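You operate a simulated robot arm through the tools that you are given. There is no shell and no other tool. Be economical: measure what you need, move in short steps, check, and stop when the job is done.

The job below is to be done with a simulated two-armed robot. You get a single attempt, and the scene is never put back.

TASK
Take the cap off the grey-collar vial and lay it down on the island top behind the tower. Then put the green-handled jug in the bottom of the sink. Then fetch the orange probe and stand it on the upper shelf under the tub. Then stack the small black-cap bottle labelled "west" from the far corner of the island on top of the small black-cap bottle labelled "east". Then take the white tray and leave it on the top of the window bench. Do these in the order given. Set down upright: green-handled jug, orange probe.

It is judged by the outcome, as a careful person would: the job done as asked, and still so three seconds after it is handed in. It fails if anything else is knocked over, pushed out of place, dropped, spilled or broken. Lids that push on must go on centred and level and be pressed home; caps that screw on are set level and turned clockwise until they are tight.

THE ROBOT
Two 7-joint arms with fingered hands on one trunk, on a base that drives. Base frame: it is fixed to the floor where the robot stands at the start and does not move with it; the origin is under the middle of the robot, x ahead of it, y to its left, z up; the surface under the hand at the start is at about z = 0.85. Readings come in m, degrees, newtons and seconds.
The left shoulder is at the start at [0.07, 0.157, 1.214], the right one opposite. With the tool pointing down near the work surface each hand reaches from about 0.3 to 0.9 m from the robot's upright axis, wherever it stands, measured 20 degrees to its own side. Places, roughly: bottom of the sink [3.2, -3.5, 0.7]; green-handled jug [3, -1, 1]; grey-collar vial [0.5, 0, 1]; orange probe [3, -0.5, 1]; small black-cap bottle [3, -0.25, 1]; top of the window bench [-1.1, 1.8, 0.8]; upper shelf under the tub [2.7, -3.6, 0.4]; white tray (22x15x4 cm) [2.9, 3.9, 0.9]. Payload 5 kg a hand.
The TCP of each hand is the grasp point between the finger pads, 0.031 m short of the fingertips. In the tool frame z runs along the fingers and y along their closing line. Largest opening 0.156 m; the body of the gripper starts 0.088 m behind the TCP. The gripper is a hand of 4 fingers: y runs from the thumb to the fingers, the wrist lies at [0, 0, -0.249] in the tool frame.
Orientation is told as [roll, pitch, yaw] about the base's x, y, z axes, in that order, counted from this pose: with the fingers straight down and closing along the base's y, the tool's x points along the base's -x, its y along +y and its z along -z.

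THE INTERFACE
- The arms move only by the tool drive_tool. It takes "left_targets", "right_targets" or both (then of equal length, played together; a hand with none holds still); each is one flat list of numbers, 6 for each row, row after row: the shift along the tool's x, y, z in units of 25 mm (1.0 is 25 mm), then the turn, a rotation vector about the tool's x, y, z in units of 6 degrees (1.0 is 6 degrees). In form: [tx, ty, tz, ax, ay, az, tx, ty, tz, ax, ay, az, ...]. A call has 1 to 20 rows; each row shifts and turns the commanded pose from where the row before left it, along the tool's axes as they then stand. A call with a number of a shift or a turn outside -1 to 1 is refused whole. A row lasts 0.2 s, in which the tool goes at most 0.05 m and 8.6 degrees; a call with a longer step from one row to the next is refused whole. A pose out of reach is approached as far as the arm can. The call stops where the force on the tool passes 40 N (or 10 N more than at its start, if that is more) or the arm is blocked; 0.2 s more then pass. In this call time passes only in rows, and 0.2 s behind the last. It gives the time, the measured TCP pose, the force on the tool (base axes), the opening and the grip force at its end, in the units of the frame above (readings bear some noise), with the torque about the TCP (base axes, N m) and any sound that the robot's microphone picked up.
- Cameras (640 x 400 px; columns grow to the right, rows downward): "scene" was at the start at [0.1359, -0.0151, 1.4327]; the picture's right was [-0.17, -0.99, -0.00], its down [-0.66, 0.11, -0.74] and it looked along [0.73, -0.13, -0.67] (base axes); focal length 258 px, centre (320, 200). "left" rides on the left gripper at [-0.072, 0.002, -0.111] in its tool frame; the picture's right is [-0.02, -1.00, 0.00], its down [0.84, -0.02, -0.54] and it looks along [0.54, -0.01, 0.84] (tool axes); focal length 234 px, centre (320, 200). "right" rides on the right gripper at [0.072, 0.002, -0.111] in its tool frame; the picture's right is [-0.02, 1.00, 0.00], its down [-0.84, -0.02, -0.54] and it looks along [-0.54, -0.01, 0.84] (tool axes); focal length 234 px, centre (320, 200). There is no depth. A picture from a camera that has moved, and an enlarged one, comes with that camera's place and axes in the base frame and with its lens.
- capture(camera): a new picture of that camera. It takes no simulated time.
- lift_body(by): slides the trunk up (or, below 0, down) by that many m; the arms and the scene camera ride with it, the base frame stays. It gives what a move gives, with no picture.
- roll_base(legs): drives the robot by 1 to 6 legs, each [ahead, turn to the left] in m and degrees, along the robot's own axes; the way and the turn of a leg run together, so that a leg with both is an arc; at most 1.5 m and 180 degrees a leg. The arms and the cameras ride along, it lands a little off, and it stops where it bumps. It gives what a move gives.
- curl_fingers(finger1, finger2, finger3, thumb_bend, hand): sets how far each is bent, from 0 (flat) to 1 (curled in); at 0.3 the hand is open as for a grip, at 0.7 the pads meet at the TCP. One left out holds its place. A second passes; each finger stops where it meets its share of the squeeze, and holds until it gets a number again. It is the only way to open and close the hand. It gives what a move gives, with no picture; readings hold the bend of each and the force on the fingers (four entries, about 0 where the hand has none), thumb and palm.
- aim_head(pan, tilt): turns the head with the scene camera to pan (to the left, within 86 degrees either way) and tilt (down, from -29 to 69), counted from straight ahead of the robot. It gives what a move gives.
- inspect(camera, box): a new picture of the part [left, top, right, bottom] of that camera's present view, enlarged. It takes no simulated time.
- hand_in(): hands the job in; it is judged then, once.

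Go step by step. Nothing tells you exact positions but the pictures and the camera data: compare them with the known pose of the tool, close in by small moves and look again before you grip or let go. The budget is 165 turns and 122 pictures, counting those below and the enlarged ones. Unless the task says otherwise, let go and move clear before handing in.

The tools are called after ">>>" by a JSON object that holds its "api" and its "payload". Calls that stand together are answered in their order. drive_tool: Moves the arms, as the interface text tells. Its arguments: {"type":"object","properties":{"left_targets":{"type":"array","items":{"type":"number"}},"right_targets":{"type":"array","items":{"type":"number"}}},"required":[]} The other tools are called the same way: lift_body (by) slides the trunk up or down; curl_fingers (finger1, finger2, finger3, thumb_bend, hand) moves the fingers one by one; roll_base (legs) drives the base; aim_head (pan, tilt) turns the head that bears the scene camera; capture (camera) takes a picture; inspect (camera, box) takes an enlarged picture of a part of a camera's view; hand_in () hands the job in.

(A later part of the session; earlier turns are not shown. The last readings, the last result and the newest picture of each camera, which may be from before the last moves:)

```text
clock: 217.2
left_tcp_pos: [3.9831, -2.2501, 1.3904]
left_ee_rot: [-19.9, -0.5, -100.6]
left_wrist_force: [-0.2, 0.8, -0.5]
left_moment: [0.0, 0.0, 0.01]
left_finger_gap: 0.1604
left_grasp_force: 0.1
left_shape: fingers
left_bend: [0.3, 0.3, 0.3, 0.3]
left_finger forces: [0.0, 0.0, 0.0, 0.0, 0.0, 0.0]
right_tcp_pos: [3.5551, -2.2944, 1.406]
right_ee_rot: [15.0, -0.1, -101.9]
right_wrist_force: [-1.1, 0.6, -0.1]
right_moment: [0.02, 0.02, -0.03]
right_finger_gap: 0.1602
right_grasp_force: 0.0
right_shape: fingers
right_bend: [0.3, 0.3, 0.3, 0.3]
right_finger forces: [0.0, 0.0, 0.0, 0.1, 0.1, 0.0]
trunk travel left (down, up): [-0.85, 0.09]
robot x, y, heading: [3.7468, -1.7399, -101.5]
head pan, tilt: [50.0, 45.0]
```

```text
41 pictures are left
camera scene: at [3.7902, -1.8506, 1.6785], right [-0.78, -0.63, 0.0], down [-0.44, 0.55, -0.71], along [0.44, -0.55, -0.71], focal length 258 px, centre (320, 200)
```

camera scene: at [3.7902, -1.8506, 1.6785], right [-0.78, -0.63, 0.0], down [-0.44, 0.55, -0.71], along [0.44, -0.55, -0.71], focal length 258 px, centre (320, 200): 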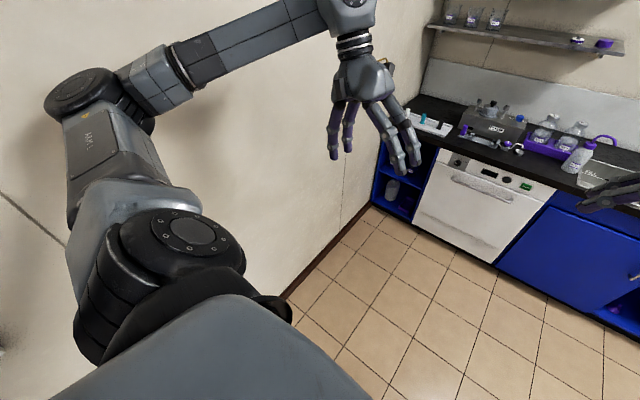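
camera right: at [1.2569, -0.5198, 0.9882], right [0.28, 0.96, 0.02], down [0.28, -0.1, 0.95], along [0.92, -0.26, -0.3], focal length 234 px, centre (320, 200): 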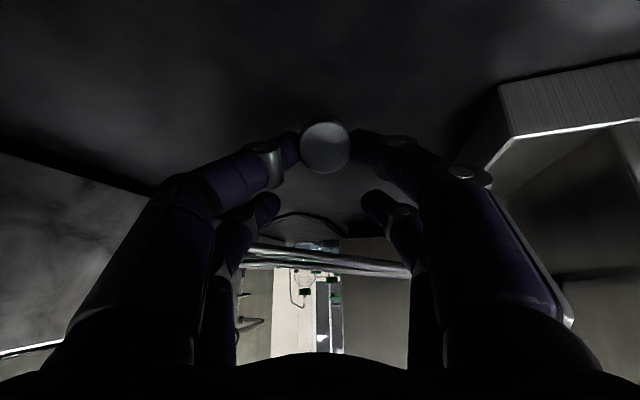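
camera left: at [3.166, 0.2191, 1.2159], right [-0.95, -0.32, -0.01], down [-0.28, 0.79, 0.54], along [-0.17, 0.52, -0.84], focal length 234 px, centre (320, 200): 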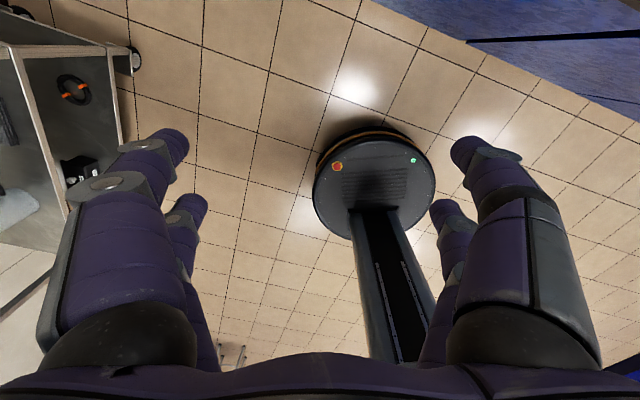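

The left elbow is right at the wall. I swing the right hand out to the free side and pull the left hand in and forward, levelling both.

>>> {"api": "drive_tool", "payload": {"left_targets": [-0.4, -0.3, 0, -0.33, 0, 0, -0.6, -0.6, 0, -0.33, 0, 0, -0.75, -1, 0, -0.33, 0, 0, -0.75, -1, 0, -0.33, 0, 0, -0.75, -1, 0, -0.33, 0, 0, -0.75, -1, 0, -0.33, 0, 0, -0.75, -1, 0, -0.33, 0, 0, -0.75, -1, 0, -0.33, 0, 0, -0.75, -1, 0, -0.33, 0, 0, -0.75, -1, 0, -0.33, 0, 0], "right_targets": [0, -1, 0, 0.25, 0, 0, 0, -1, 0, 0.25, 0, 0, 0, -1, 0, 0.25, 0, 0, 0, -1, 0, 0.25, 0, 0, 0, -1, 0, 0.25, 0, 0, 0, -1, 0, 0.25, 0, 0, 0, -1, 0, 0.25, 0, 0, 0, -1, 0, 0.25, 0, 0, 0, -1, 0, 0.25, 0, 0, 0, -1, 0, 0.25, 0, 0]}}

>>> {"api": "roll_base", "payload": {"legs": [[0.2, 0], [0, -50]]}}

```text
clock: 219.4
left_tcp_pos: [3.7322, -2.3828, 1.4286]
left_ee_rot: [0.1, -0.4, -100.5]
left_wrist_force: [0.7, 0.0, -0.1]
left_moment: [-0.01, -0.02, -0.01]
left_finger_gap: 0.1604
left_grasp_force: 0.1
left_shape: fingers
left_bend: [0.3, 0.3, 0.3, 0.3]
left_finger forces: [0.0, 0.0, 0.0, 0.1, 0.1, 0.0]
right_tcp_pos: [3.3091, -2.2446, 1.3682]
right_ee_rot: [0.1, -0.2, -101.8]
right_wrist_force: [0.0, 0.0, 0.0]
right_moment: [0.01, -0.02, 0.01]
right_finger_gap: 0.1599
right_grasp_force: 0.0
right_shape: fingers
right_bend: [0.3, 0.3, 0.3, 0.3]
right_finger forces: [0.0, 0.0, 0.1, 0.0, 0.1, 0.1]
trunk travel left (down, up): [-0.85, 0.09]
robot x, y, heading: [3.7457, -1.7379, -101.2]
head pan, tilt: [50.0, 45.0]
```

```text
clock: 223.3
left_tcp_pos: [3.2071, -2.3427, 1.4271]
left_ee_rot: [-0.2, -0.3, -150.6]
left_wrist_force: [0.0, 0.6, -0.3]
left_moment: [-0.02, -0.01, -0.02]
left_finger_gap: 0.1601
left_grasp_force: 0.1
left_shape: fingers
left_bend: [0.3, 0.3, 0.3, 0.3]
left_finger forces: [0.0, 0.1, 0.0, 0.0, 0.1, 0.0]
right_tcp_pos: [3.0411, -1.9283, 1.3706]
right_ee_rot: [0.0, -0.2, -151.8]
right_wrist_force: [-0.7, 0.2, 1.0]
right_moment: [0.0, -0.01, 0.0]
right_finger_gap: 0.1602
right_grasp_force: 0.1
right_shape: fingers
right_bend: [0.3, 0.3, 0.3, 0.3]
right_finger forces: [0.0, 0.0, 0.0, 0.1, 0.1, 0.0]
trunk travel left (down, up): [-0.85, 0.09]
robot x, y, heading: [3.7084, -1.9316, -151.3]
head pan, tilt: [50.0, 45.0]
```

Free again and both hands level. I continue west, retracting the hands, and then face the island.

>>> {"api": "roll_base", "payload": {"legs": [[0, -49], [0.48, 0]]}}

>>> {"api": "drive_tool", "payload": {"left_targets": [1, 0.4, 0, 0, 0, 0, 1, 0.4, 0, 0, 0, 0, 1, 0.4, 0, 0, 0, 0, 1, 0.4, 0, 0, 0, 0, 1, 0.4, 0, 0, 0, 0, 1, 0.4, 0, 0, 0, 0, 1, 0.4, 0, 0, 0, 0], "right_targets": [1, 0.1, 0, 0, 0, 0, 1, 0.1, 0, 0, 0, 0, 1, 0.1, 0, 0, 0, 0, 1, 0.1, 0, 0, 0, 0, 1, 0.1, 0, 0, 0, 0, 1, 0.1, 0, 0, 0, 0, 1, 0.1, 0, 0, 0, 0]}}

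>>> {"api": "roll_base", "payload": {"legs": [[0, -70]]}}

>>> {"api": "aim_head", "payload": {"pan": 15, "tilt": 40}}

>>> {"api": "capture", "payload": {"camera": "scene"}}

```text
clock: 227.9
left_tcp_pos: [2.6988, -1.685, 1.433]
left_ee_rot: [-0.5, -0.8, 159.6]
left_wrist_force: [-0.5, 0.4, -0.9]
left_moment: [0.0, -0.07, 0.01]
left_finger_gap: 0.1603
left_grasp_force: 0.0
left_shape: fingers
left_bend: [0.3, 0.3, 0.3, 0.3]
left_finger forces: [0.0, 0.0, 0.1, 0.0, 0.1, 0.0]
right_tcp_pos: [2.9076, -1.2898, 1.3766]
right_ee_rot: [-0.1, -0.7, 158.4]
right_wrist_force: [1.2, -1.0, 0.8]
right_moment: [0.13, 0.09, 0.01]
right_finger_gap: 0.1604
right_grasp_force: 0.0
right_shape: fingers
right_bend: [0.3, 0.3, 0.3, 0.3]
right_finger forces: [0.0, 0.0, 0.0, 0.0, 0.1, 0.0]
trunk travel left (down, up): [-0.85, 0.09]
robot x, y, heading: [3.3286, -1.7928, 157.3]
head pan, tilt: [50.0, 45.0]
stopped in leg 2: the robot was blocked; the commanded pose is now the measured one
```

```text
clock: 229.5
left_tcp_pos: [2.837, -1.8034, 1.4302]
left_ee_rot: [-0.3, -0.6, 159.5]
left_wrist_force: [0.3, 0.0, -0.6]
left_moment: [0.05, 0.06, -0.01]
left_finger_gap: 0.1603
left_grasp_force: 0.0
left_shape: fingers
left_bend: [0.3, 0.3, 0.3, 0.3]
left_finger forces: [0.0, 0.1, 0.0, 0.1, 0.0, 0.0]
right_tcp_pos: [3.0629, -1.364, 1.3706]
right_ee_rot: [0.0, -0.5, 158.3]
right_wrist_force: [-0.2, -0.7, 0.0]
right_moment: [0.01, 0.06, -0.02]
right_finger_gap: 0.1601
right_grasp_force: 0.0
right_shape: fingers
right_bend: [0.3, 0.3, 0.3, 0.3]
right_finger forces: [0.0, 0.1, 0.0, 0.0, 0.0, 0.0]
trunk travel left (down, up): [-0.85, 0.09]
robot x, y, heading: [3.3262, -1.7958, 156.9]
head pan, tilt: [50.0, 45.0]
```

```text
clock: 233.0
left_tcp_pos: [3.1492, -1.334, 1.4277]
left_ee_rot: [-0.4, -0.5, 89.7]
left_wrist_force: [-0.2, -0.7, 0.3]
left_moment: [0.05, -0.02, 0.01]
left_finger_gap: 0.1602
left_grasp_force: 0.1
left_shape: fingers
left_bend: [0.3, 0.3, 0.3, 0.3]
left_finger forces: [0.0, 0.0, 0.0, 0.0, 0.0, 0.0]
right_tcp_pos: [3.64, -1.3945, 1.3694]
right_ee_rot: [-0.1, -0.4, 88.3]
right_wrist_force: [0.2, 1.0, -0.7]
right_moment: [-0.02, -0.02, -0.03]
right_finger_gap: 0.1602
right_grasp_force: 0.2
right_shape: fingers
right_bend: [0.3, 0.3, 0.3, 0.3]
right_finger forces: [0.1, 0.1, 0.1, 0.1, 0.0, 0.0]
trunk travel left (down, up): [-0.85, 0.09]
robot x, y, heading: [3.329, -1.7958, 87.4]
head pan, tilt: [50.0, 45.0]
```

```text
clock: 234.0
left_tcp_pos: [3.1494, -1.3341, 1.4282]
left_ee_rot: [-0.2, -0.6, 89.7]
left_wrist_force: [0.6, -0.8, 0.5]
left_moment: [0.03, -0.01, 0.0]
left_finger_gap: 0.1602
left_grasp_force: 0.1
left_shape: fingers
left_bend: [0.3, 0.3, 0.3, 0.3]
left_finger forces: [0.0, 0.0, 0.0, 0.0, 0.0, 0.0]
right_tcp_pos: [3.6391, -1.3944, 1.3693]
right_ee_rot: [0.0, -0.4, 88.5]
right_wrist_force: [-0.4, 0.6, 0.8]
right_moment: [-0.05, -0.06, 0.03]
right_finger_gap: 0.1602
right_grasp_force: 0.0
right_shape: fingers
right_bend: [0.3, 0.3, 0.3, 0.3]
right_finger forces: [0.0, 0.0, 0.0, 0.0, 0.1, 0.1]
trunk travel left (down, up): [-0.85, 0.09]
robot x, y, heading: [3.3263, -1.794, 87.2]
head pan, tilt: [15.0, 40.0]
```

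```text
40 pictures are left
camera scene: at [3.3169, -1.6621, 1.6858], right [0.98, 0.21, 0.0], down [0.13, -0.63, -0.77], along [-0.16, 0.75, -0.64], focal length 258 px, centre (320, 200)
```

scene: 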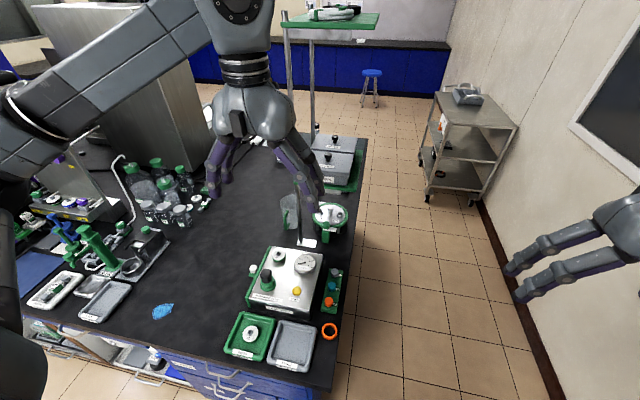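

I'm behind the island. I move the left hand aside to see the jug.

>>> {"api": "drive_tool", "payload": {"left_targets": [0, 1, 0, 0, 0, 0, 0, 1, 0, 0, 0, 0, 0, 1, 0, 0, 0, 0, 0, 1, 0, 0, 0, 0, 0, 1, 0, 0, 0, 0, 0, 1, 0, 0, 0, 0, 0, 1, 0, 0, 0, 0]}}

>>> {"api": "inspect", "payload": {"camera": "scene", "box": [200, 110, 392, 270]}}

>>> {"api": "capture", "payload": {"camera": "left"}}

```text
clock: 235.6
left_tcp_pos: [2.9718, -1.3331, 1.4289]
left_ee_rot: [-0.4, -0.6, 89.7]
left_wrist_force: [-0.2, -0.2, 0.2]
left_moment: [0.02, -0.04, -0.05]
left_finger_gap: 0.1602
left_grasp_force: 0.0
left_shape: fingers
left_bend: [0.3, 0.3, 0.3, 0.3]
left_finger forces: [0.0, 0.0, 0.0, 0.0, 0.1, 0.0]
right_tcp_pos: [3.6394, -1.3952, 1.3697]
right_ee_rot: [-0.1, -0.4, 88.4]
right_wrist_force: [-0.1, 0.5, 1.1]
right_moment: [-0.02, -0.05, 0.01]
right_finger_gap: 0.1603
right_grasp_force: 0.1
right_shape: fingers
right_bend: [0.3, 0.3, 0.3, 0.3]
right_finger forces: [0.0, 0.0, 0.0, 0.1, 0.1, 0.1]
trunk travel left (down, up): [-0.85, 0.09]
robot x, y, heading: [3.3302, -1.7913, 87.3]
head pan, tilt: [15.0, 40.0]
```

```text
2.50 times, centred on (296, 190) of scene
camera zoom: at [3.3163, -1.6624, 1.6858], right [0.98, 0.21, 0.0], down [0.14, -0.63, -0.77], along [-0.16, 0.75, -0.64], focal length 646 px, centre (380, 225)
```

zoom: 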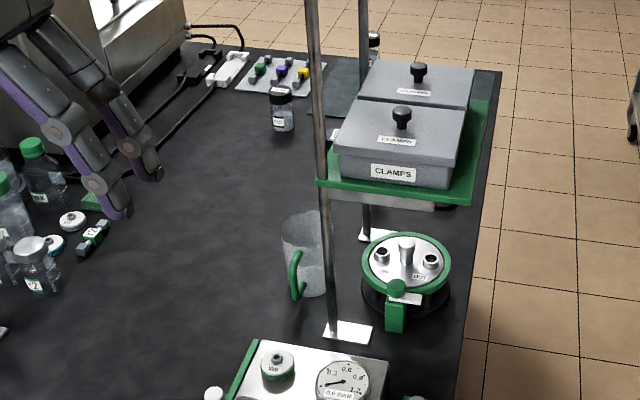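

```text
38 pictures are left
camera left: at [2.9699, -1.2617, 1.5403], right [1.0, 0.02, 0.01], down [0.01, -0.84, 0.54], along [0.01, -0.54, -0.84], focal length 234 px, centre (320, 200)
```

left: 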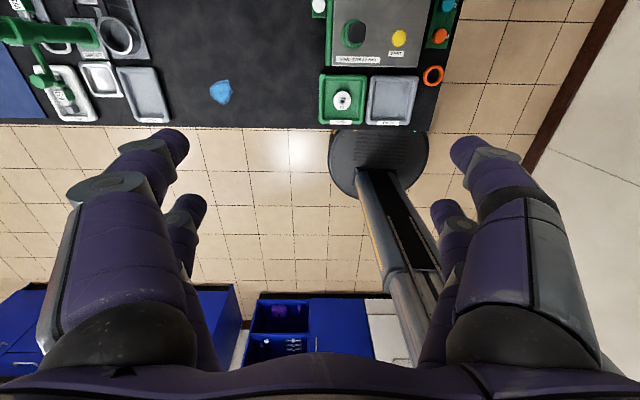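

The jug with its green handle (towards me) stands at about (3.02, -0.87), rim z≈1.0. I move the base up, lower the trunk and orient the left hand (yaw ~62°, tilted 30°) to straddle it over the handle.

>>> {"api": "roll_base", "payload": {"legs": [[0.07, 0]]}}

>>> {"api": "lift_body", "payload": {"by": -0.2}}

>>> {"api": "curl_fingers", "payload": {"hand": "left", "finger1": 0.37, "finger2": 0.37, "finger3": 0.37, "thumb_bend": 0.37}}

>>> {"api": "drive_tool", "payload": {"left_targets": [0, 0, 0, 0, 0, 0.95, 0, 0, 0, 0, 0, 0.95, 0, 0, 0, 0, 0, 0.95, 0, 0, 0, 0, 0, 0.95, 0, 0, 0, 0, 0, 0.95, 0, 0, 0, 0, -1, 0, 0, 0, 0, 0, -1, 0, 0, 0, 0, 0, -1, 0, 0, 0, 0, 0, -1, 0, 0, 0, 0, 0, -1, 0]}}

>>> {"api": "capture", "payload": {"camera": "left"}}

```text
clock: 236.2
left_tcp_pos: [2.9725, -1.3335, 1.4302]
left_ee_rot: [-0.5, -0.7, 89.7]
left_wrist_force: [1.2, 0.8, -0.5]
left_moment: [-0.1, 0.02, -0.01]
left_finger_gap: 0.1604
left_grasp_force: 0.0
left_shape: fingers
left_bend: [0.3, 0.3, 0.3, 0.3]
left_finger forces: [0.1, 0.0, 0.0, 0.0, 0.1, 0.0]
right_tcp_pos: [3.6386, -1.3953, 1.3693]
right_ee_rot: [0.0, -0.4, 88.5]
right_wrist_force: [0.9, -0.7, -1.1]
right_moment: [0.04, 0.07, 0.01]
right_finger_gap: 0.1602
right_grasp_force: 0.1
right_shape: fingers
right_bend: [0.3, 0.3, 0.3, 0.3]
right_finger forces: [0.0, 0.1, 0.1, 0.1, 0.0, 0.0]
trunk travel left (down, up): [-0.85, 0.09]
robot x, y, heading: [3.3316, -1.7921, 86.8]
head pan, tilt: [15.0, 40.0]
stopped in leg 1: the robot was blocked; the commanded pose is now the measured one
```

```text
clock: 238.4
left_tcp_pos: [2.9724, -1.3334, 1.23]
left_ee_rot: [-0.3, -0.7, 89.7]
left_wrist_force: [-0.4, -0.6, 0.3]
left_moment: [0.15, -0.01, 0.04]
left_finger_gap: 0.1601
left_grasp_force: 0.0
left_shape: fingers
left_bend: [0.3, 0.3, 0.3, 0.3]
left_finger forces: [0.0, 0.1, 0.0, 0.0, 0.0, 0.0]
right_tcp_pos: [3.6395, -1.3931, 1.1688]
right_ee_rot: [0.0, -0.4, 88.4]
right_wrist_force: [-0.2, 2.5, 0.6]
right_moment: [-0.21, -0.06, 0.05]
right_finger_gap: 0.1605
right_grasp_force: 0.0
right_shape: fingers
right_bend: [0.3, 0.3, 0.3, 0.3]
right_finger forces: [0.1, 0.0, 0.0, 0.0, 0.1, 0.1]
trunk travel left (down, up): [-0.65, 0.29]
robot x, y, heading: [3.3308, -1.7965, 86.8]
head pan, tilt: [15.0, 40.0]
```

```text
clock: 239.4
left_tcp_pos: [2.9737, -1.3326, 1.2283]
left_ee_rot: [-0.1, -0.6, 89.8]
left_wrist_force: [0.0, 0.6, 0.2]
left_moment: [0.02, 0.0, -0.03]
left_finger_gap: 0.1334
left_grasp_force: 0.0
left_shape: fingers
left_bend: [0.37, 0.37, 0.37, 0.37]
left_finger forces: [0.1, 0.0, 0.1, 0.1, 0.1, 0.0]
right_tcp_pos: [3.6395, -1.3951, 1.1688]
right_ee_rot: [0.1, -0.4, 88.5]
right_wrist_force: [0.4, -0.3, -0.4]
right_moment: [0.04, 0.05, 0.0]
right_finger_gap: 0.1604
right_grasp_force: 0.0
right_shape: fingers
right_bend: [0.3, 0.3, 0.3, 0.3]
right_finger forces: [0.1, 0.0, 0.1, 0.0, 0.1, 0.0]
trunk travel left (down, up): [-0.65, 0.29]
robot x, y, heading: [3.3285, -1.7919, 86.9]
head pan, tilt: [15.0, 40.0]
```

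```text
clock: 241.6
left_tcp_pos: [2.9717, -1.3342, 1.2279]
left_ee_rot: [0.0, -30.9, 61.2]
left_wrist_force: [-0.4, -0.5, 0.9]
left_moment: [0.03, -0.01, -0.04]
left_finger_gap: 0.1335
left_grasp_force: 0.1
left_shape: fingers
left_bend: [0.37, 0.37, 0.37, 0.37]
left_finger forces: [0.1, 0.1, 0.0, 0.0, 0.0, 0.0]
right_tcp_pos: [3.6396, -1.3946, 1.1716]
right_ee_rot: [0.0, -0.3, 88.4]
right_wrist_force: [0.5, 0.3, 0.4]
right_moment: [0.0, 0.06, 0.03]
right_finger_gap: 0.1603
right_grasp_force: 0.0
right_shape: fingers
right_bend: [0.3, 0.3, 0.3, 0.3]
right_finger forces: [0.0, 0.0, 0.0, 0.0, 0.0, 0.0]
trunk travel left (down, up): [-0.65, 0.29]
robot x, y, heading: [3.3282, -1.7978, 86.9]
head pan, tilt: [15.0, 40.0]
```

```text
37 pictures are left
camera left: at [2.9736, -1.3288, 1.3609], right [0.89, -0.46, 0.01], down [-0.46, -0.89, 0.04], along [-0.01, -0.04, -1.0], focal length 234 px, centre (320, 200)
```

left: 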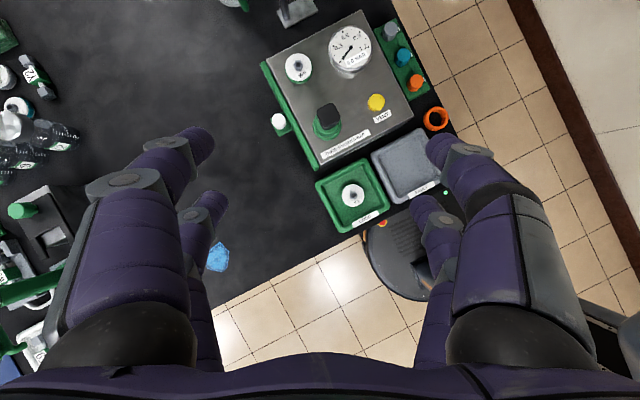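

The base touches the island foot here, so I tilt the hand further (50°) for reach and move to a pre-grasp point before the jug.

>>> {"api": "drive_tool", "payload": {"left_targets": [0, 0, 0, 0, -0.8, 0, 0, 0, 0, 0, -0.8, 0, 0, 0, 0, 0, -0.8, 0, 0, 0, 0, 0, -0.8, 0, -0.18, 0.454, 0.952, 0, 0, 0, -0.18, 0.454, 0.952, 0, 0, 0, -0.18, 0.454, 0.952, 0, 0, 0, -0.18, 0.454, 0.952, 0, 0, 0, -0.18, 0.454, 0.952, 0, 0, 0, -0.18, 0.454, 0.952, 0, 0, 0, -0.18, 0.454, 0.952, 0, 0, 0, -0.18, 0.454, 0.952, 0, 0, 0, -0.18, 0.454, 0.952, 0, 0, 0, -0.18, 0.454, 0.952, 0, 0, 0, -0.18, 0.454, 0.952, 0, 0, 0, -0.18, 0.454, 0.952, 0, 0, 0, -0.18, 0.454, 0.952, 0, 0, 0, -0.18, 0.454, 0.952, 0, 0, 0]}}

>>> {"api": "capture", "payload": {"camera": "left"}}

```text
clock: 245.4
left_tcp_pos: [2.978, -0.9957, 1.0616]
left_ee_rot: [0.0, -49.9, 61.1]
left_wrist_force: [-0.6, -0.5, 0.9]
left_moment: [-0.03, -0.01, -0.02]
left_finger_gap: 0.1336
left_grasp_force: 0.1
left_shape: fingers
left_bend: [0.37, 0.37, 0.37, 0.37]
left_finger forces: [0.0, 0.1, 0.0, 0.0, 0.0, 0.0]
right_tcp_pos: [3.6396, -1.3929, 1.169]
right_ee_rot: [0.1, -0.3, 88.5]
right_wrist_force: [0.0, 0.7, -0.3]
right_moment: [-0.05, -0.04, 0.01]
right_finger_gap: 0.1604
right_grasp_force: 0.1
right_shape: fingers
right_bend: [0.3, 0.3, 0.3, 0.3]
right_finger forces: [0.0, 0.1, 0.0, 0.0, 0.0, 0.0]
trunk travel left (down, up): [-0.65, 0.29]
robot x, y, heading: [3.3302, -1.7955, 87.0]
head pan, tilt: [15.0, 40.0]
```

```text
36 pictures are left
camera left: at [2.9581, -1.0286, 1.188], right [0.88, -0.47, 0.02], down [-0.44, -0.85, -0.29], along [0.15, 0.25, -0.96], focal length 234 px, centre (320, 200)
```

left: 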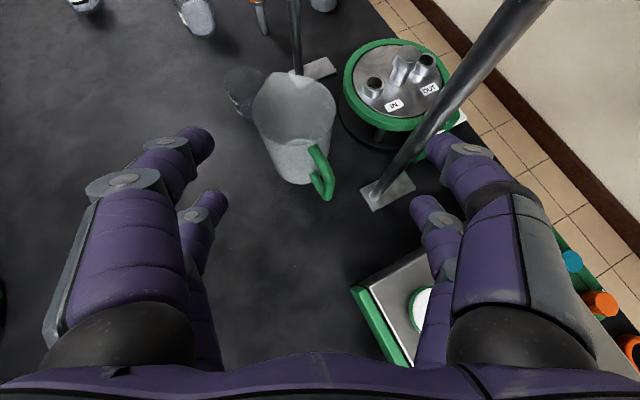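

Now I see jug, handle and pole clearly: jug at (3.012, -0.880), pole at (3.107, -0.975). The thumb would pass too near the pole, so I yaw the hand further round (to 45°) and narrow the fingers.

>>> {"api": "curl_fingers", "payload": {"hand": "left", "finger1": 0.41, "finger2": 0.41, "finger3": 0.41, "thumb_bend": 0.41}}

>>> {"api": "drive_tool", "payload": {"left_targets": [0, 0, 0, 0.68, 0, 0.57, 0, 0, 0, 0.68, 0, 0.57, 0, 0, 0, 0.68, 0, 0.57, 0.08, 0.77, 0.59, 0, 0, 0, 0.08, 0.77, 0.59, 0, 0, 0, 0.08, 0.77, 0.59, 0, 0, 0]}}

>>> {"api": "capture", "payload": {"camera": "left"}}

```text
clock: 246.4
left_tcp_pos: [2.9781, -0.9971, 1.0625]
left_ee_rot: [0.2, -49.8, 61.2]
left_wrist_force: [1.1, 0.6, -0.3]
left_moment: [-0.03, 0.02, -0.03]
left_finger_gap: 0.1177
left_grasp_force: 0.1
left_shape: fingers
left_bend: [0.41, 0.41, 0.41, 0.41]
left_finger forces: [0.0, 0.1, 0.0, 0.0, 0.0, 0.1]
right_tcp_pos: [3.6405, -1.3938, 1.1704]
right_ee_rot: [0.0, -0.3, 88.5]
right_wrist_force: [0.1, 0.2, 0.5]
right_moment: [0.03, 0.05, -0.03]
right_finger_gap: 0.1604
right_grasp_force: 0.1
right_shape: fingers
right_bend: [0.3, 0.3, 0.3, 0.3]
right_finger forces: [0.0, 0.0, 0.0, 0.0, 0.1, 0.0]
trunk travel left (down, up): [-0.65, 0.29]
robot x, y, heading: [3.3349, -1.7955, 86.8]
head pan, tilt: [15.0, 40.0]
```

```text
clock: 247.8
left_tcp_pos: [2.958, -0.9363, 1.0298]
left_ee_rot: [0.0, -49.8, 45.2]
left_wrist_force: [-1.2, -0.3, -1.5]
left_moment: [0.04, -0.05, -0.01]
left_finger_gap: 0.1175
left_grasp_force: 0.0
left_shape: fingers
left_bend: [0.41, 0.41, 0.41, 0.41]
left_finger forces: [0.0, 0.1, 0.0, 0.0, 0.0, 0.0]
right_tcp_pos: [3.6409, -1.3928, 1.1681]
right_ee_rot: [0.0, -0.3, 88.5]
right_wrist_force: [-0.5, 0.6, -0.4]
right_moment: [-0.09, 0.0, 0.03]
right_finger_gap: 0.1604
right_grasp_force: 0.1
right_shape: fingers
right_bend: [0.3, 0.3, 0.3, 0.3]
right_finger forces: [0.0, 0.0, 0.0, 0.0, 0.0, 0.1]
trunk travel left (down, up): [-0.65, 0.29]
robot x, y, heading: [3.3355, -1.7937, 87.0]
head pan, tilt: [15.0, 40.0]
```

```text
35 pictures are left
camera left: at [2.9295, -0.9616, 1.156], right [0.72, -0.69, 0.02], down [-0.66, -0.69, -0.29], along [0.21, 0.2, -0.96], focal length 234 px, centre (320, 200)
```

left: 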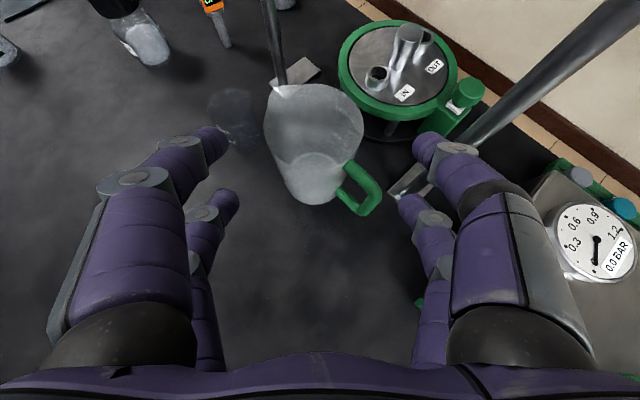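

The rear-right finger would meet the handle at this yaw. I back off slightly, yaw to 72° (handle straight behind, still clear of the pole) and return to pre-grasp.

>>> {"api": "drive_tool", "payload": {"left_targets": [0, 0, -1, 0, 0, 0, 0, 0, -1, 0, 0, 0, 0, 0, 0, -0.69, 0, -0.58, 0, 0, 0, -0.69, 0, -0.58, 0, 0, 0, -0.69, 0, -0.58, 0, 0, 0, -0.69, 0, -0.58, 0, 0, 0, -0.69, 0, -0.58, 0.1, -0.68, 0.56, 0, 0, 0, 0.1, -0.68, 0.56, 0, 0, 0, 0.1, -0.68, 0.56, 0, 0, 0]}}

>>> {"api": "capture", "payload": {"camera": "left"}}

```text
clock: 250.0
left_tcp_pos: [2.9868, -0.95, 1.0278]
left_ee_rot: [0.2, -49.8, 72.3]
left_wrist_force: [1.1, -0.2, 0.0]
left_moment: [-0.03, 0.03, 0.01]
left_finger_gap: 0.1174
left_grasp_force: 0.1
left_shape: fingers
left_bend: [0.41, 0.41, 0.41, 0.41]
left_finger forces: [0.0, 0.0, 0.1, 0.0, 0.0, 0.0]
right_tcp_pos: [3.6391, -1.3922, 1.1681]
right_ee_rot: [0.0, -0.4, 88.5]
right_wrist_force: [0.0, -0.2, 0.0]
right_moment: [0.03, 0.03, 0.0]
right_finger_gap: 0.1603
right_grasp_force: 0.1
right_shape: fingers
right_bend: [0.3, 0.3, 0.3, 0.3]
right_finger forces: [0.0, 0.1, 0.1, 0.0, 0.0, 0.1]
trunk travel left (down, up): [-0.65, 0.29]
robot x, y, heading: [3.337, -1.7931, 87.2]
head pan, tilt: [15.0, 40.0]
```

```text
34 pictures are left
camera left: at [2.973, -0.9862, 1.1543], right [0.96, -0.29, 0.02], down [-0.27, -0.92, -0.29], along [0.1, 0.27, -0.96], focal length 234 px, centre (320, 200)
```

left: 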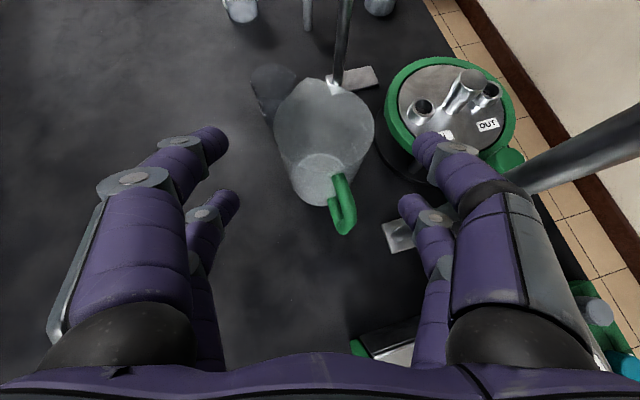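

Well aligned, handle between the rear fingers. I advance 85 mm, biased slightly away from the pole.

>>> {"api": "drive_tool", "payload": {"left_targets": [0, 0.1, 0.85, 0, 0, 0, 0, 0.1, 0.85, 0, 0, 0, 0, 0.08, 0.85, 0, 0, 0, 0, 0.05, 0.85, 0, 0, 0]}}

>>> {"api": "capture", "payload": {"camera": "left"}}

```text
clock: 251.0
left_tcp_pos: [2.9971, -0.8857, 0.9747]
left_ee_rot: [0.2, -49.8, 72.2]
left_wrist_force: [0.5, 0.9, -0.2]
left_moment: [0.02, 0.03, -0.01]
left_finger_gap: 0.1175
left_grasp_force: 0.1
left_shape: fingers
left_bend: [0.41, 0.41, 0.41, 0.41]
left_finger forces: [0.0, 0.1, 0.1, 0.0, 0.1, 0.0]
right_tcp_pos: [3.64, -1.3917, 1.1688]
right_ee_rot: [-0.1, -0.3, 88.5]
right_wrist_force: [0.3, -0.5, 0.0]
right_moment: [-0.03, 0.03, -0.02]
right_finger_gap: 0.1604
right_grasp_force: 0.0
right_shape: fingers
right_bend: [0.3, 0.3, 0.3, 0.3]
right_finger forces: [0.0, 0.0, 0.0, 0.1, 0.0, 0.1]
trunk travel left (down, up): [-0.65, 0.29]
robot x, y, heading: [3.3347, -1.7927, 87.0]
head pan, tilt: [15.0, 40.0]
```

```text
33 pictures are left
camera left: at [2.9838, -0.9212, 1.1006], right [0.96, -0.29, 0.02], down [-0.27, -0.92, -0.29], along [0.1, 0.27, -0.96], focal length 234 px, centre (320, 200)
```

left: 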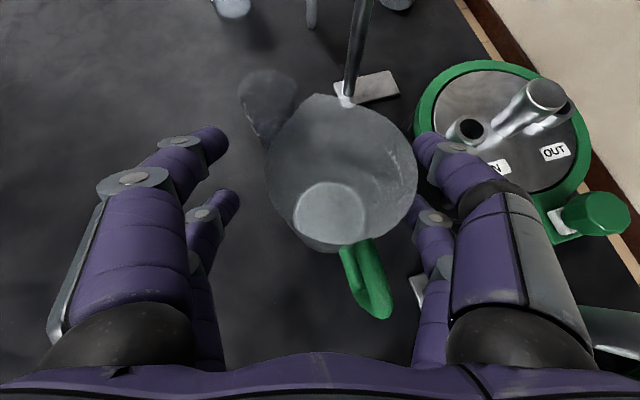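

The jug is between the fingers; I centre slightly and close gradually.

>>> {"api": "drive_tool", "payload": {"left_targets": [0, -0.3, 0.15, 0, 0, 0]}}

>>> {"api": "curl_fingers", "payload": {"hand": "left", "finger1": 0.6, "finger2": 0.6, "finger3": 0.6, "thumb_bend": 0.6}}

>>> {"api": "capture", "payload": {"camera": "left"}}

```text
clock: 251.4
left_tcp_pos: [3.0062, -0.8864, 0.9721]
left_ee_rot: [0.0, -49.8, 72.2]
left_wrist_force: [-1.1, -0.7, 0.6]
left_moment: [0.02, -0.04, 0.0]
left_finger_gap: 0.1174
left_grasp_force: 0.0
left_shape: fingers
left_bend: [0.41, 0.41, 0.41, 0.41]
left_finger forces: [0.0, 0.0, 0.0, 0.0, 0.0, 0.1]
right_tcp_pos: [3.6414, -1.3937, 1.1696]
right_ee_rot: [0.0, -0.3, 88.5]
right_wrist_force: [0.1, 0.1, 0.3]
right_moment: [0.0, 0.02, 0.02]
right_finger_gap: 0.1603
right_grasp_force: 0.1
right_shape: fingers
right_bend: [0.3, 0.3, 0.3, 0.3]
right_finger forces: [0.0, 0.1, 0.1, 0.0, 0.1, 0.0]
trunk travel left (down, up): [-0.65, 0.29]
robot x, y, heading: [3.3371, -1.7968, 86.8]
head pan, tilt: [15.0, 40.0]
```

```text
clock: 252.4
left_tcp_pos: [3.0056, -0.8866, 0.9717]
left_ee_rot: [0.1, -49.8, 72.3]
left_wrist_force: [1.0, -0.7, 0.1]
left_moment: [0.05, 0.06, 0.01]
left_finger_gap: 0.0771
left_grasp_force: 18.3
left_shape: fingers
left_bend: [0.49, 0.49, 0.51, 0.56]
left_finger forces: [9.5, 9.2, 7.2, 0.0, 11.1, 0.1]
right_tcp_pos: [3.6398, -1.3943, 1.1687]
right_ee_rot: [-0.2, -0.4, 88.5]
right_wrist_force: [-0.3, -0.4, -0.3]
right_moment: [-0.02, -0.03, -0.01]
right_finger_gap: 0.1603
right_grasp_force: 0.0
right_shape: fingers
right_bend: [0.3, 0.3, 0.3, 0.3]
right_finger forces: [0.0, 0.1, 0.0, 0.1, 0.0, 0.1]
trunk travel left (down, up): [-0.65, 0.29]
robot x, y, heading: [3.3388, -1.796, 87.3]
head pan, tilt: [15.0, 40.0]
```

```text
32 pictures are left
camera left: at [2.9921, -0.9223, 1.0982], right [0.96, -0.29, 0.02], down [-0.27, -0.92, -0.29], along [0.1, 0.27, -0.96], focal length 234 px, centre (320, 200)
```

left: 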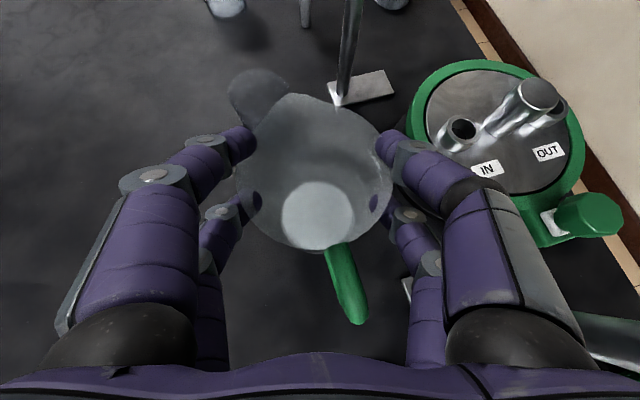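

Firm grip (18 N). I lift 4 cm, move away from the pole, then up and back.

>>> {"api": "drive_tool", "payload": {"left_targets": [-0.766, 0, -0.643, 0, 0, 0, -0.766, 0, -0.643, 0, 0, 0, 0.2, 0.95, -0.24, 0, 0, 0, 0.2, 0.95, -0.24, 0, 0, 0, 0.2, 0.95, -0.24, 0, 0, 0, 0.2, 0.95, -0.24, 0, 0, 0, 0.19, -0.28, -0.965, 0, 0, 0, 0.19, -0.28, -0.965, 0, 0, 0, 0.19, -0.28, -0.965, 0, 0, 0, 0.19, -0.28, -0.965, 0, 0, 0, 0.19, -0.28, -0.965, 0, 0, 0, 0.19, -0.28, -0.965, 0, 0, 0, 0.19, -0.28, -0.965, 0, 0, 0, 0.19, -0.28, -0.965, 0, 0, 0, 0.19, -0.28, -0.965, 0, 0, 0, 0.19, -0.28, -0.965, 0, 0, 0, 0.19, -0.28, -0.965, 0, 0, 0]}}

>>> {"api": "capture", "payload": {"camera": "scene"}}

```text
clock: 256.0
left_tcp_pos: [2.9078, -1.1394, 1.1522]
left_ee_rot: [0.0, -49.8, 72.3]
left_wrist_force: [0.2, -0.2, -0.2]
left_moment: [-0.01, 0.0, 0.06]
left_finger_gap: 0.0768
left_grasp_force: 17.9
left_shape: fingers
left_bend: [0.49, 0.49, 0.51, 0.56]
left_finger forces: [9.4, 8.9, 6.9, 0.1, 10.8, 0.0]
right_tcp_pos: [3.6396, -1.3953, 1.1692]
right_ee_rot: [0.1, -0.4, 88.6]
right_wrist_force: [0.0, 0.2, -0.9]
right_moment: [0.01, 0.0, 0.0]
right_finger_gap: 0.1604
right_grasp_force: 0.0
right_shape: fingers
right_bend: [0.3, 0.3, 0.3, 0.3]
right_finger forces: [0.1, 0.0, 0.0, 0.1, 0.0, 0.1]
trunk travel left (down, up): [-0.65, 0.29]
robot x, y, heading: [3.3373, -1.794, 87.1]
head pan, tilt: [15.0, 40.0]
```

```text
31 pictures are left
camera scene: at [3.3249, -1.6634, 1.4859], right [0.98, 0.21, 0.0], down [0.13, -0.63, -0.77], along [-0.16, 0.75, -0.64], focal length 258 px, centre (320, 200)
```

scene: 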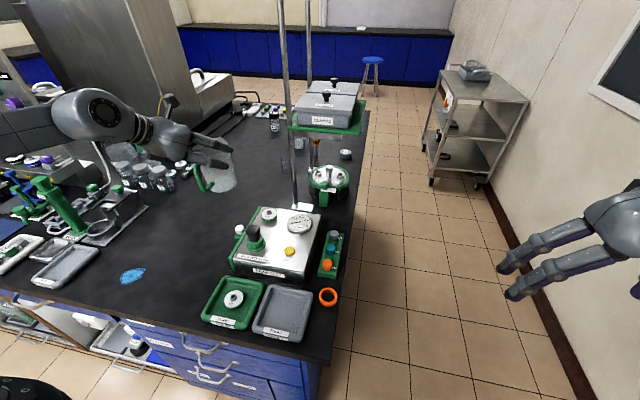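

The jug is held upright and clear. I back off and drive round to face the sink.

>>> {"api": "roll_base", "payload": {"legs": [[-0.35, 0], [0, 130], [0.45, 0], [0, 53]]}}

>>> {"api": "aim_head", "payload": {"pan": 10, "tilt": 35}}

>>> {"api": "capture", "payload": {"camera": "scene"}}

```text
clock: 268.4
left_tcp_pos: [3.4419, -3.0398, 1.1515]
left_ee_rot: [0.0, -49.7, -102.7]
left_wrist_force: [0.2, -0.2, 0.0]
left_moment: [-0.01, 0.0, 0.01]
left_finger_gap: 0.0764
left_grasp_force: 16.9
left_shape: fingers
left_bend: [0.49, 0.49, 0.52, 0.56]
left_finger forces: [9.0, 8.6, 6.1, 0.0, 10.2, 0.1]
right_tcp_pos: [2.6909, -2.8491, 1.1694]
right_ee_rot: [0.0, -0.4, -86.2]
right_wrist_force: [0.6, 0.2, 0.3]
right_moment: [0.02, -0.01, 0.0]
right_finger_gap: 0.1606
right_grasp_force: 0.0
right_shape: fingers
right_bend: [0.3, 0.3, 0.3, 0.3]
right_finger forces: [0.0, 0.0, 0.1, 0.0, 0.0, 0.0]
trunk travel left (down, up): [-0.65, 0.29]
robot x, y, heading: [2.9569, -2.4267, -87.8]
head pan, tilt: [15.0, 40.0]
```

```text
clock: 269.1
left_tcp_pos: [3.4412, -3.0385, 1.1513]
left_ee_rot: [0.1, -49.8, -102.7]
left_wrist_force: [0.2, -0.5, -1.8]
left_moment: [0.0, -0.01, 0.03]
left_finger_gap: 0.0764
left_grasp_force: 16.9
left_shape: fingers
left_bend: [0.49, 0.49, 0.52, 0.56]
left_finger forces: [9.1, 8.7, 6.2, 0.1, 10.2, 0.0]
right_tcp_pos: [2.6898, -2.8495, 1.1687]
right_ee_rot: [-0.1, -0.4, -86.5]
right_wrist_force: [-0.1, 0.4, -0.2]
right_moment: [0.0, -0.02, 0.02]
right_finger_gap: 0.1604
right_grasp_force: 0.0
right_shape: fingers
right_bend: [0.3, 0.3, 0.3, 0.3]
right_finger forces: [0.0, 0.1, 0.0, 0.1, 0.0, 0.1]
trunk travel left (down, up): [-0.65, 0.29]
robot x, y, heading: [2.9591, -2.4242, -87.9]
head pan, tilt: [10.0, 35.0]
```

```text
30 pictures are left
camera scene: at [2.9831, -2.5602, 1.4932], right [-0.98, -0.21, 0.0], down [-0.12, 0.56, -0.82], along [0.17, -0.8, -0.57], focal length 258 px, centre (320, 200)
```

scene: 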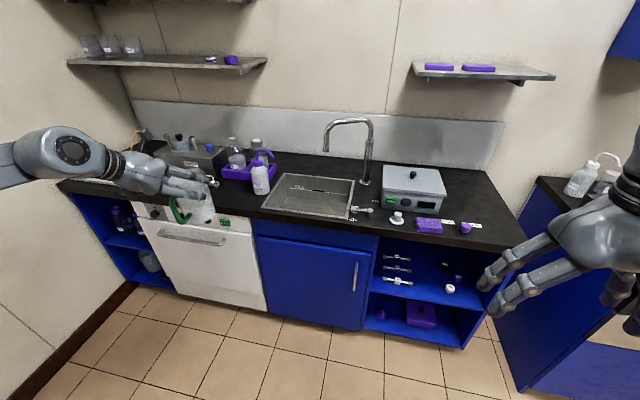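

The basin spans about x 3.05–3.41, y -3.36–-3.66, with a wash bottle close to its left edge. I bring the jug inwards, then drive up and move over the basin.

>>> {"api": "drive_tool", "payload": {"left_targets": [-0.134, -0.926, 0.16, 0, 0, 0, -0.134, -0.926, 0.16, 0, 0, 0, -0.134, -0.926, 0.16, 0, 0, 0, -0.134, -0.926, 0.16, 0, 0, 0, -0.134, -0.926, 0.16, 0, 0, 0, -0.134, -0.926, 0.16, 0, 0, 0, -0.134, -0.926, 0.16, 0, 0, 0, -0.134, -0.926, 0.16, 0, 0, 0]}}

>>> {"api": "roll_base", "payload": {"legs": [[0.33, 0]]}}

>>> {"api": "drive_tool", "payload": {"left_targets": [-0.74, 0.18, 0.88, 0, 0, 0, -0.74, 0.18, 0.88, 0, 0, 0, -0.74, 0.18, 0.88, 0, 0, 0, -0.74, 0.18, 0.88, 0, 0, 0, -0.74, 0.18, 0.88, 0, 0, 0]}}

>>> {"api": "capture", "payload": {"camera": "left"}}

>>> {"api": "capture", "payload": {"camera": "scene"}}

```text
clock: 270.9
left_tcp_pos: [3.2513, -3.0404, 1.151]
left_ee_rot: [0.1, -49.7, -102.4]
left_wrist_force: [0.4, 0.0, -0.4]
left_moment: [0.01, 0.01, -0.03]
left_finger_gap: 0.0765
left_grasp_force: 16.8
left_shape: fingers
left_bend: [0.49, 0.49, 0.52, 0.56]
left_finger forces: [8.9, 8.6, 6.2, 0.1, 10.2, 0.0]
right_tcp_pos: [2.6903, -2.8511, 1.1685]
right_ee_rot: [0.0, -0.3, -86.2]
right_wrist_force: [0.3, -0.3, -0.8]
right_moment: [0.05, 0.06, 0.0]
right_finger_gap: 0.1605
right_grasp_force: 0.0
right_shape: fingers
right_bend: [0.3, 0.3, 0.3, 0.3]
right_finger forces: [0.0, 0.0, 0.1, 0.1, 0.0, 0.0]
trunk travel left (down, up): [-0.65, 0.29]
robot x, y, heading: [2.9579, -2.4203, -87.8]
head pan, tilt: [10.0, 35.0]
```

```text
clock: 273.1
left_tcp_pos: [3.2624, -3.3782, 1.1527]
left_ee_rot: [0.0, -49.8, -102.6]
left_wrist_force: [0.6, 0.5, 0.0]
left_moment: [0.02, 0.01, 0.0]
left_finger_gap: 0.0761
left_grasp_force: 17.0
left_shape: fingers
left_bend: [0.49, 0.49, 0.52, 0.56]
left_finger forces: [8.9, 8.6, 6.2, 0.0, 10.2, 0.1]
right_tcp_pos: [2.7034, -3.1871, 1.1687]
right_ee_rot: [0.0, -0.4, -86.3]
right_wrist_force: [-0.6, -0.1, -0.4]
right_moment: [0.0, 0.01, 0.0]
right_finger_gap: 0.1601
right_grasp_force: 0.0
right_shape: fingers
right_bend: [0.3, 0.3, 0.3, 0.3]
right_finger forces: [0.0, 0.0, 0.0, 0.1, 0.1, 0.0]
trunk travel left (down, up): [-0.65, 0.29]
robot x, y, heading: [2.9682, -2.7624, -88.0]
head pan, tilt: [10.0, 35.0]
```

```text
clock: 274.3
left_tcp_pos: [3.2539, -3.5241, 1.1487]
left_ee_rot: [0.0, -49.7, -102.6]
left_wrist_force: [0.0, 0.0, -1.2]
left_moment: [0.0, 0.0, 0.01]
left_finger_gap: 0.0763
left_grasp_force: 17.2
left_shape: fingers
left_bend: [0.49, 0.49, 0.52, 0.56]
left_finger forces: [8.9, 8.6, 6.2, 0.1, 10.2, 0.0]
right_tcp_pos: [2.7017, -3.1879, 1.1695]
right_ee_rot: [0.0, -0.3, -86.3]
right_wrist_force: [-0.4, 0.0, 0.9]
right_moment: [0.01, -0.01, 0.0]
right_finger_gap: 0.1603
right_grasp_force: 0.0
right_shape: fingers
right_bend: [0.3, 0.3, 0.3, 0.3]
right_finger forces: [0.1, 0.0, 0.0, 0.0, 0.0, 0.0]
trunk travel left (down, up): [-0.65, 0.29]
robot x, y, heading: [2.9741, -2.7572, -87.9]
head pan, tilt: [10.0, 35.0]
```

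```text
29 pictures are left
camera left: at [3.263, -3.4861, 1.2759], right [-0.98, 0.2, 0.02], down [0.19, 0.94, -0.29], along [-0.07, -0.28, -0.96], focal length 234 px, centre (320, 200)
```

left: 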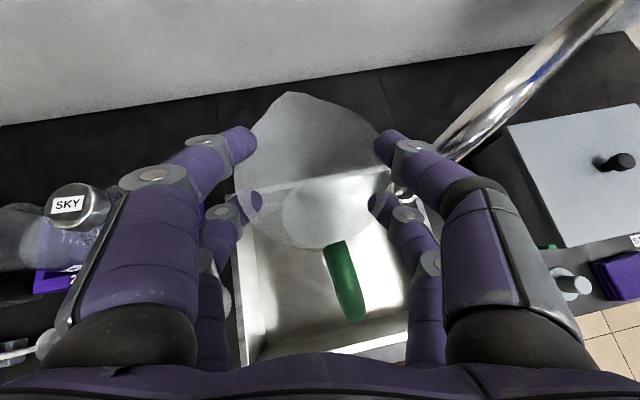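

```text
28 pictures are left
camera scene: at [2.9949, -2.8986, 1.4931], right [-0.98, -0.21, 0.0], down [-0.12, 0.56, -0.82], along [0.17, -0.8, -0.57], focal length 258 px, centre (320, 200)
```

scene: 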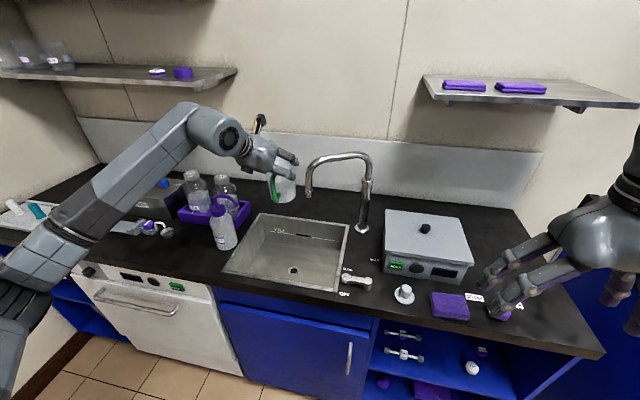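

Faucet tip is at about (3.17, -3.54, 1.06), close to the thumb side; I shift 2 cm away from it and lower the jug into the basin.

>>> {"api": "drive_tool", "payload": {"left_targets": [0.1, 0.8, -0.13, 0, 0, 0, 0.766, 0, 0.643, 0, 0, 0, 0.766, 0, 0.643, 0, 0, 0, 0.766, 0, 0.643, 0, 0, 0, 0.766, 0, 0.643, 0, 0, 0, 0.766, 0, 0.643, 0, 0, 0, 0.766, 0, 0.643, 0, 0, 0, 0.766, 0, 0.643, 0, 0, 0, 0.766, 0, 0.643, 0, 0, 0, 0.766, 0, 0.643, 0, 0, 0, 0.766, 0, 0.643, 0, 0, 0, 0.766, 0, 0.643, 0, 0, 0]}}

>>> {"api": "inspect", "payload": {"camera": "scene", "box": [190, 140, 390, 300]}}

```text
clock: 276.9
left_tcp_pos: [3.2752, -3.5245, 0.8763]
left_ee_rot: [0.0, -49.8, -102.6]
left_wrist_force: [1.2, 1.1, -0.5]
left_moment: [0.02, 0.01, -0.04]
left_finger_gap: 0.0762
left_grasp_force: 17.0
left_shape: fingers
left_bend: [0.49, 0.49, 0.52, 0.56]
left_finger forces: [8.8, 8.5, 6.2, 0.0, 10.1, 0.1]
right_tcp_pos: [2.7038, -3.1872, 1.1688]
right_ee_rot: [0.0, -0.3, -86.2]
right_wrist_force: [-0.6, 0.3, -0.8]
right_moment: [-0.02, -0.02, 0.03]
right_finger_gap: 0.1602
right_grasp_force: 0.1
right_shape: fingers
right_bend: [0.3, 0.3, 0.3, 0.3]
right_finger forces: [0.0, 0.0, 0.1, 0.0, 0.1, 0.0]
trunk travel left (down, up): [-0.65, 0.29]
robot x, y, heading: [2.973, -2.759, -87.8]
head pan, tilt: [10.0, 35.0]
```

```text
2.50 times, centred on (290, 220) of scene
camera zoom: at [2.9956, -2.8976, 1.4933], right [-0.98, -0.21, 0.0], down [-0.12, 0.56, -0.82], along [0.17, -0.8, -0.57], focal length 646 px, centre (395, 150)
```

zoom: 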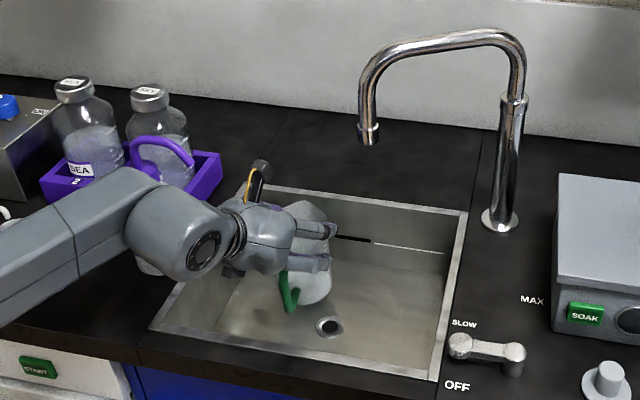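

The jug is inside the basin, upright. Lowering slowly to touch.

>>> {"api": "drive_tool", "payload": {"left_targets": [0.23, 0, 0.193, 0, 0, 0, 0.23, 0, 0.193, 0, 0, 0, 0.23, 0, 0.193, 0, 0, 0, 0.23, 0, 0.193, 0, 0, 0, 0.15, 0, 0.13, 0, 0, 0]}}

>>> {"api": "drive_tool", "payload": {"left_targets": [0.12, 0, 0.1, 0, 0, 0, 0.12, 0, 0.1, 0, 0, 0]}}

>>> {"api": "inspect", "payload": {"camera": "scene", "box": [230, 180, 350, 280]}}

```text
clock: 278.1
left_tcp_pos: [3.2747, -3.5239, 0.8411]
left_ee_rot: [0.1, -49.9, -102.6]
left_wrist_force: [0.0, -0.1, 0.7]
left_moment: [-0.05, -0.11, 0.0]
left_finger_gap: 0.0764
left_grasp_force: 17.5
left_shape: fingers
left_bend: [0.49, 0.49, 0.52, 0.56]
left_finger forces: [8.9, 8.8, 6.4, 0.1, 10.2, 0.1]
right_tcp_pos: [2.7035, -3.1867, 1.1703]
right_ee_rot: [0.0, -0.4, -86.4]
right_wrist_force: [-0.3, -0.2, 0.0]
right_moment: [0.01, 0.03, -0.02]
right_finger_gap: 0.1604
right_grasp_force: 0.1
right_shape: fingers
right_bend: [0.3, 0.3, 0.3, 0.3]
right_finger forces: [0.0, 0.0, 0.0, 0.0, 0.0, 0.1]
trunk travel left (down, up): [-0.65, 0.29]
robot x, y, heading: [2.9715, -2.7608, -88.0]
head pan, tilt: [10.0, 35.0]
```

```text
clock: 278.7
left_tcp_pos: [3.2722, -3.5239, 0.8404]
left_ee_rot: [0.2, -50.5, -102.7]
left_wrist_force: [-1.1, -4.0, 19.8]
left_moment: [-0.36, -0.33, -0.1]
left_finger_gap: 0.0763
left_grasp_force: 18.5
left_shape: fingers
left_bend: [0.49, 0.49, 0.52, 0.56]
left_finger forces: [10.0, 9.0, 7.1, 0.0, 11.2, 0.0]
right_tcp_pos: [2.7006, -3.1838, 1.1703]
right_ee_rot: [0.0, -0.5, -86.4]
right_wrist_force: [0.1, 0.2, 0.4]
right_moment: [0.0, 0.01, -0.02]
right_finger_gap: 0.1605
right_grasp_force: 0.2
right_shape: fingers
right_bend: [0.3, 0.3, 0.3, 0.3]
right_finger forces: [0.0, 0.0, 0.0, 0.0, 0.0, 0.0]
trunk travel left (down, up): [-0.65, 0.29]
robot x, y, heading: [2.9705, -2.7591, -88.0]
head pan, tilt: [10.0, 35.0]
```

```text
4.00 times, centred on (290, 230) of scene
camera zoom: at [2.9938, -2.8945, 1.4939], right [-0.98, -0.21, 0.0], down [-0.12, 0.56, -0.82], along [0.17, -0.8, -0.57], focal length 1033 px, centre (440, 80)
```

zoom: 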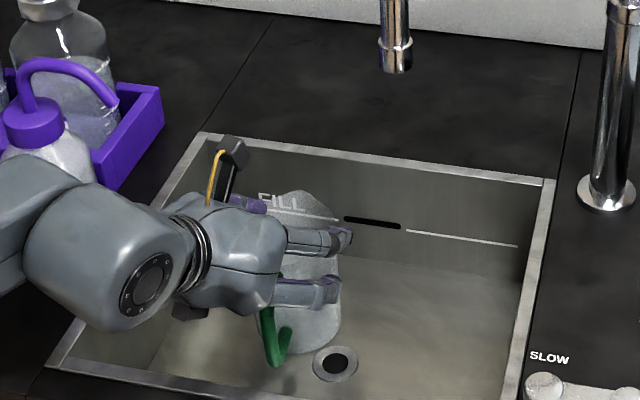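

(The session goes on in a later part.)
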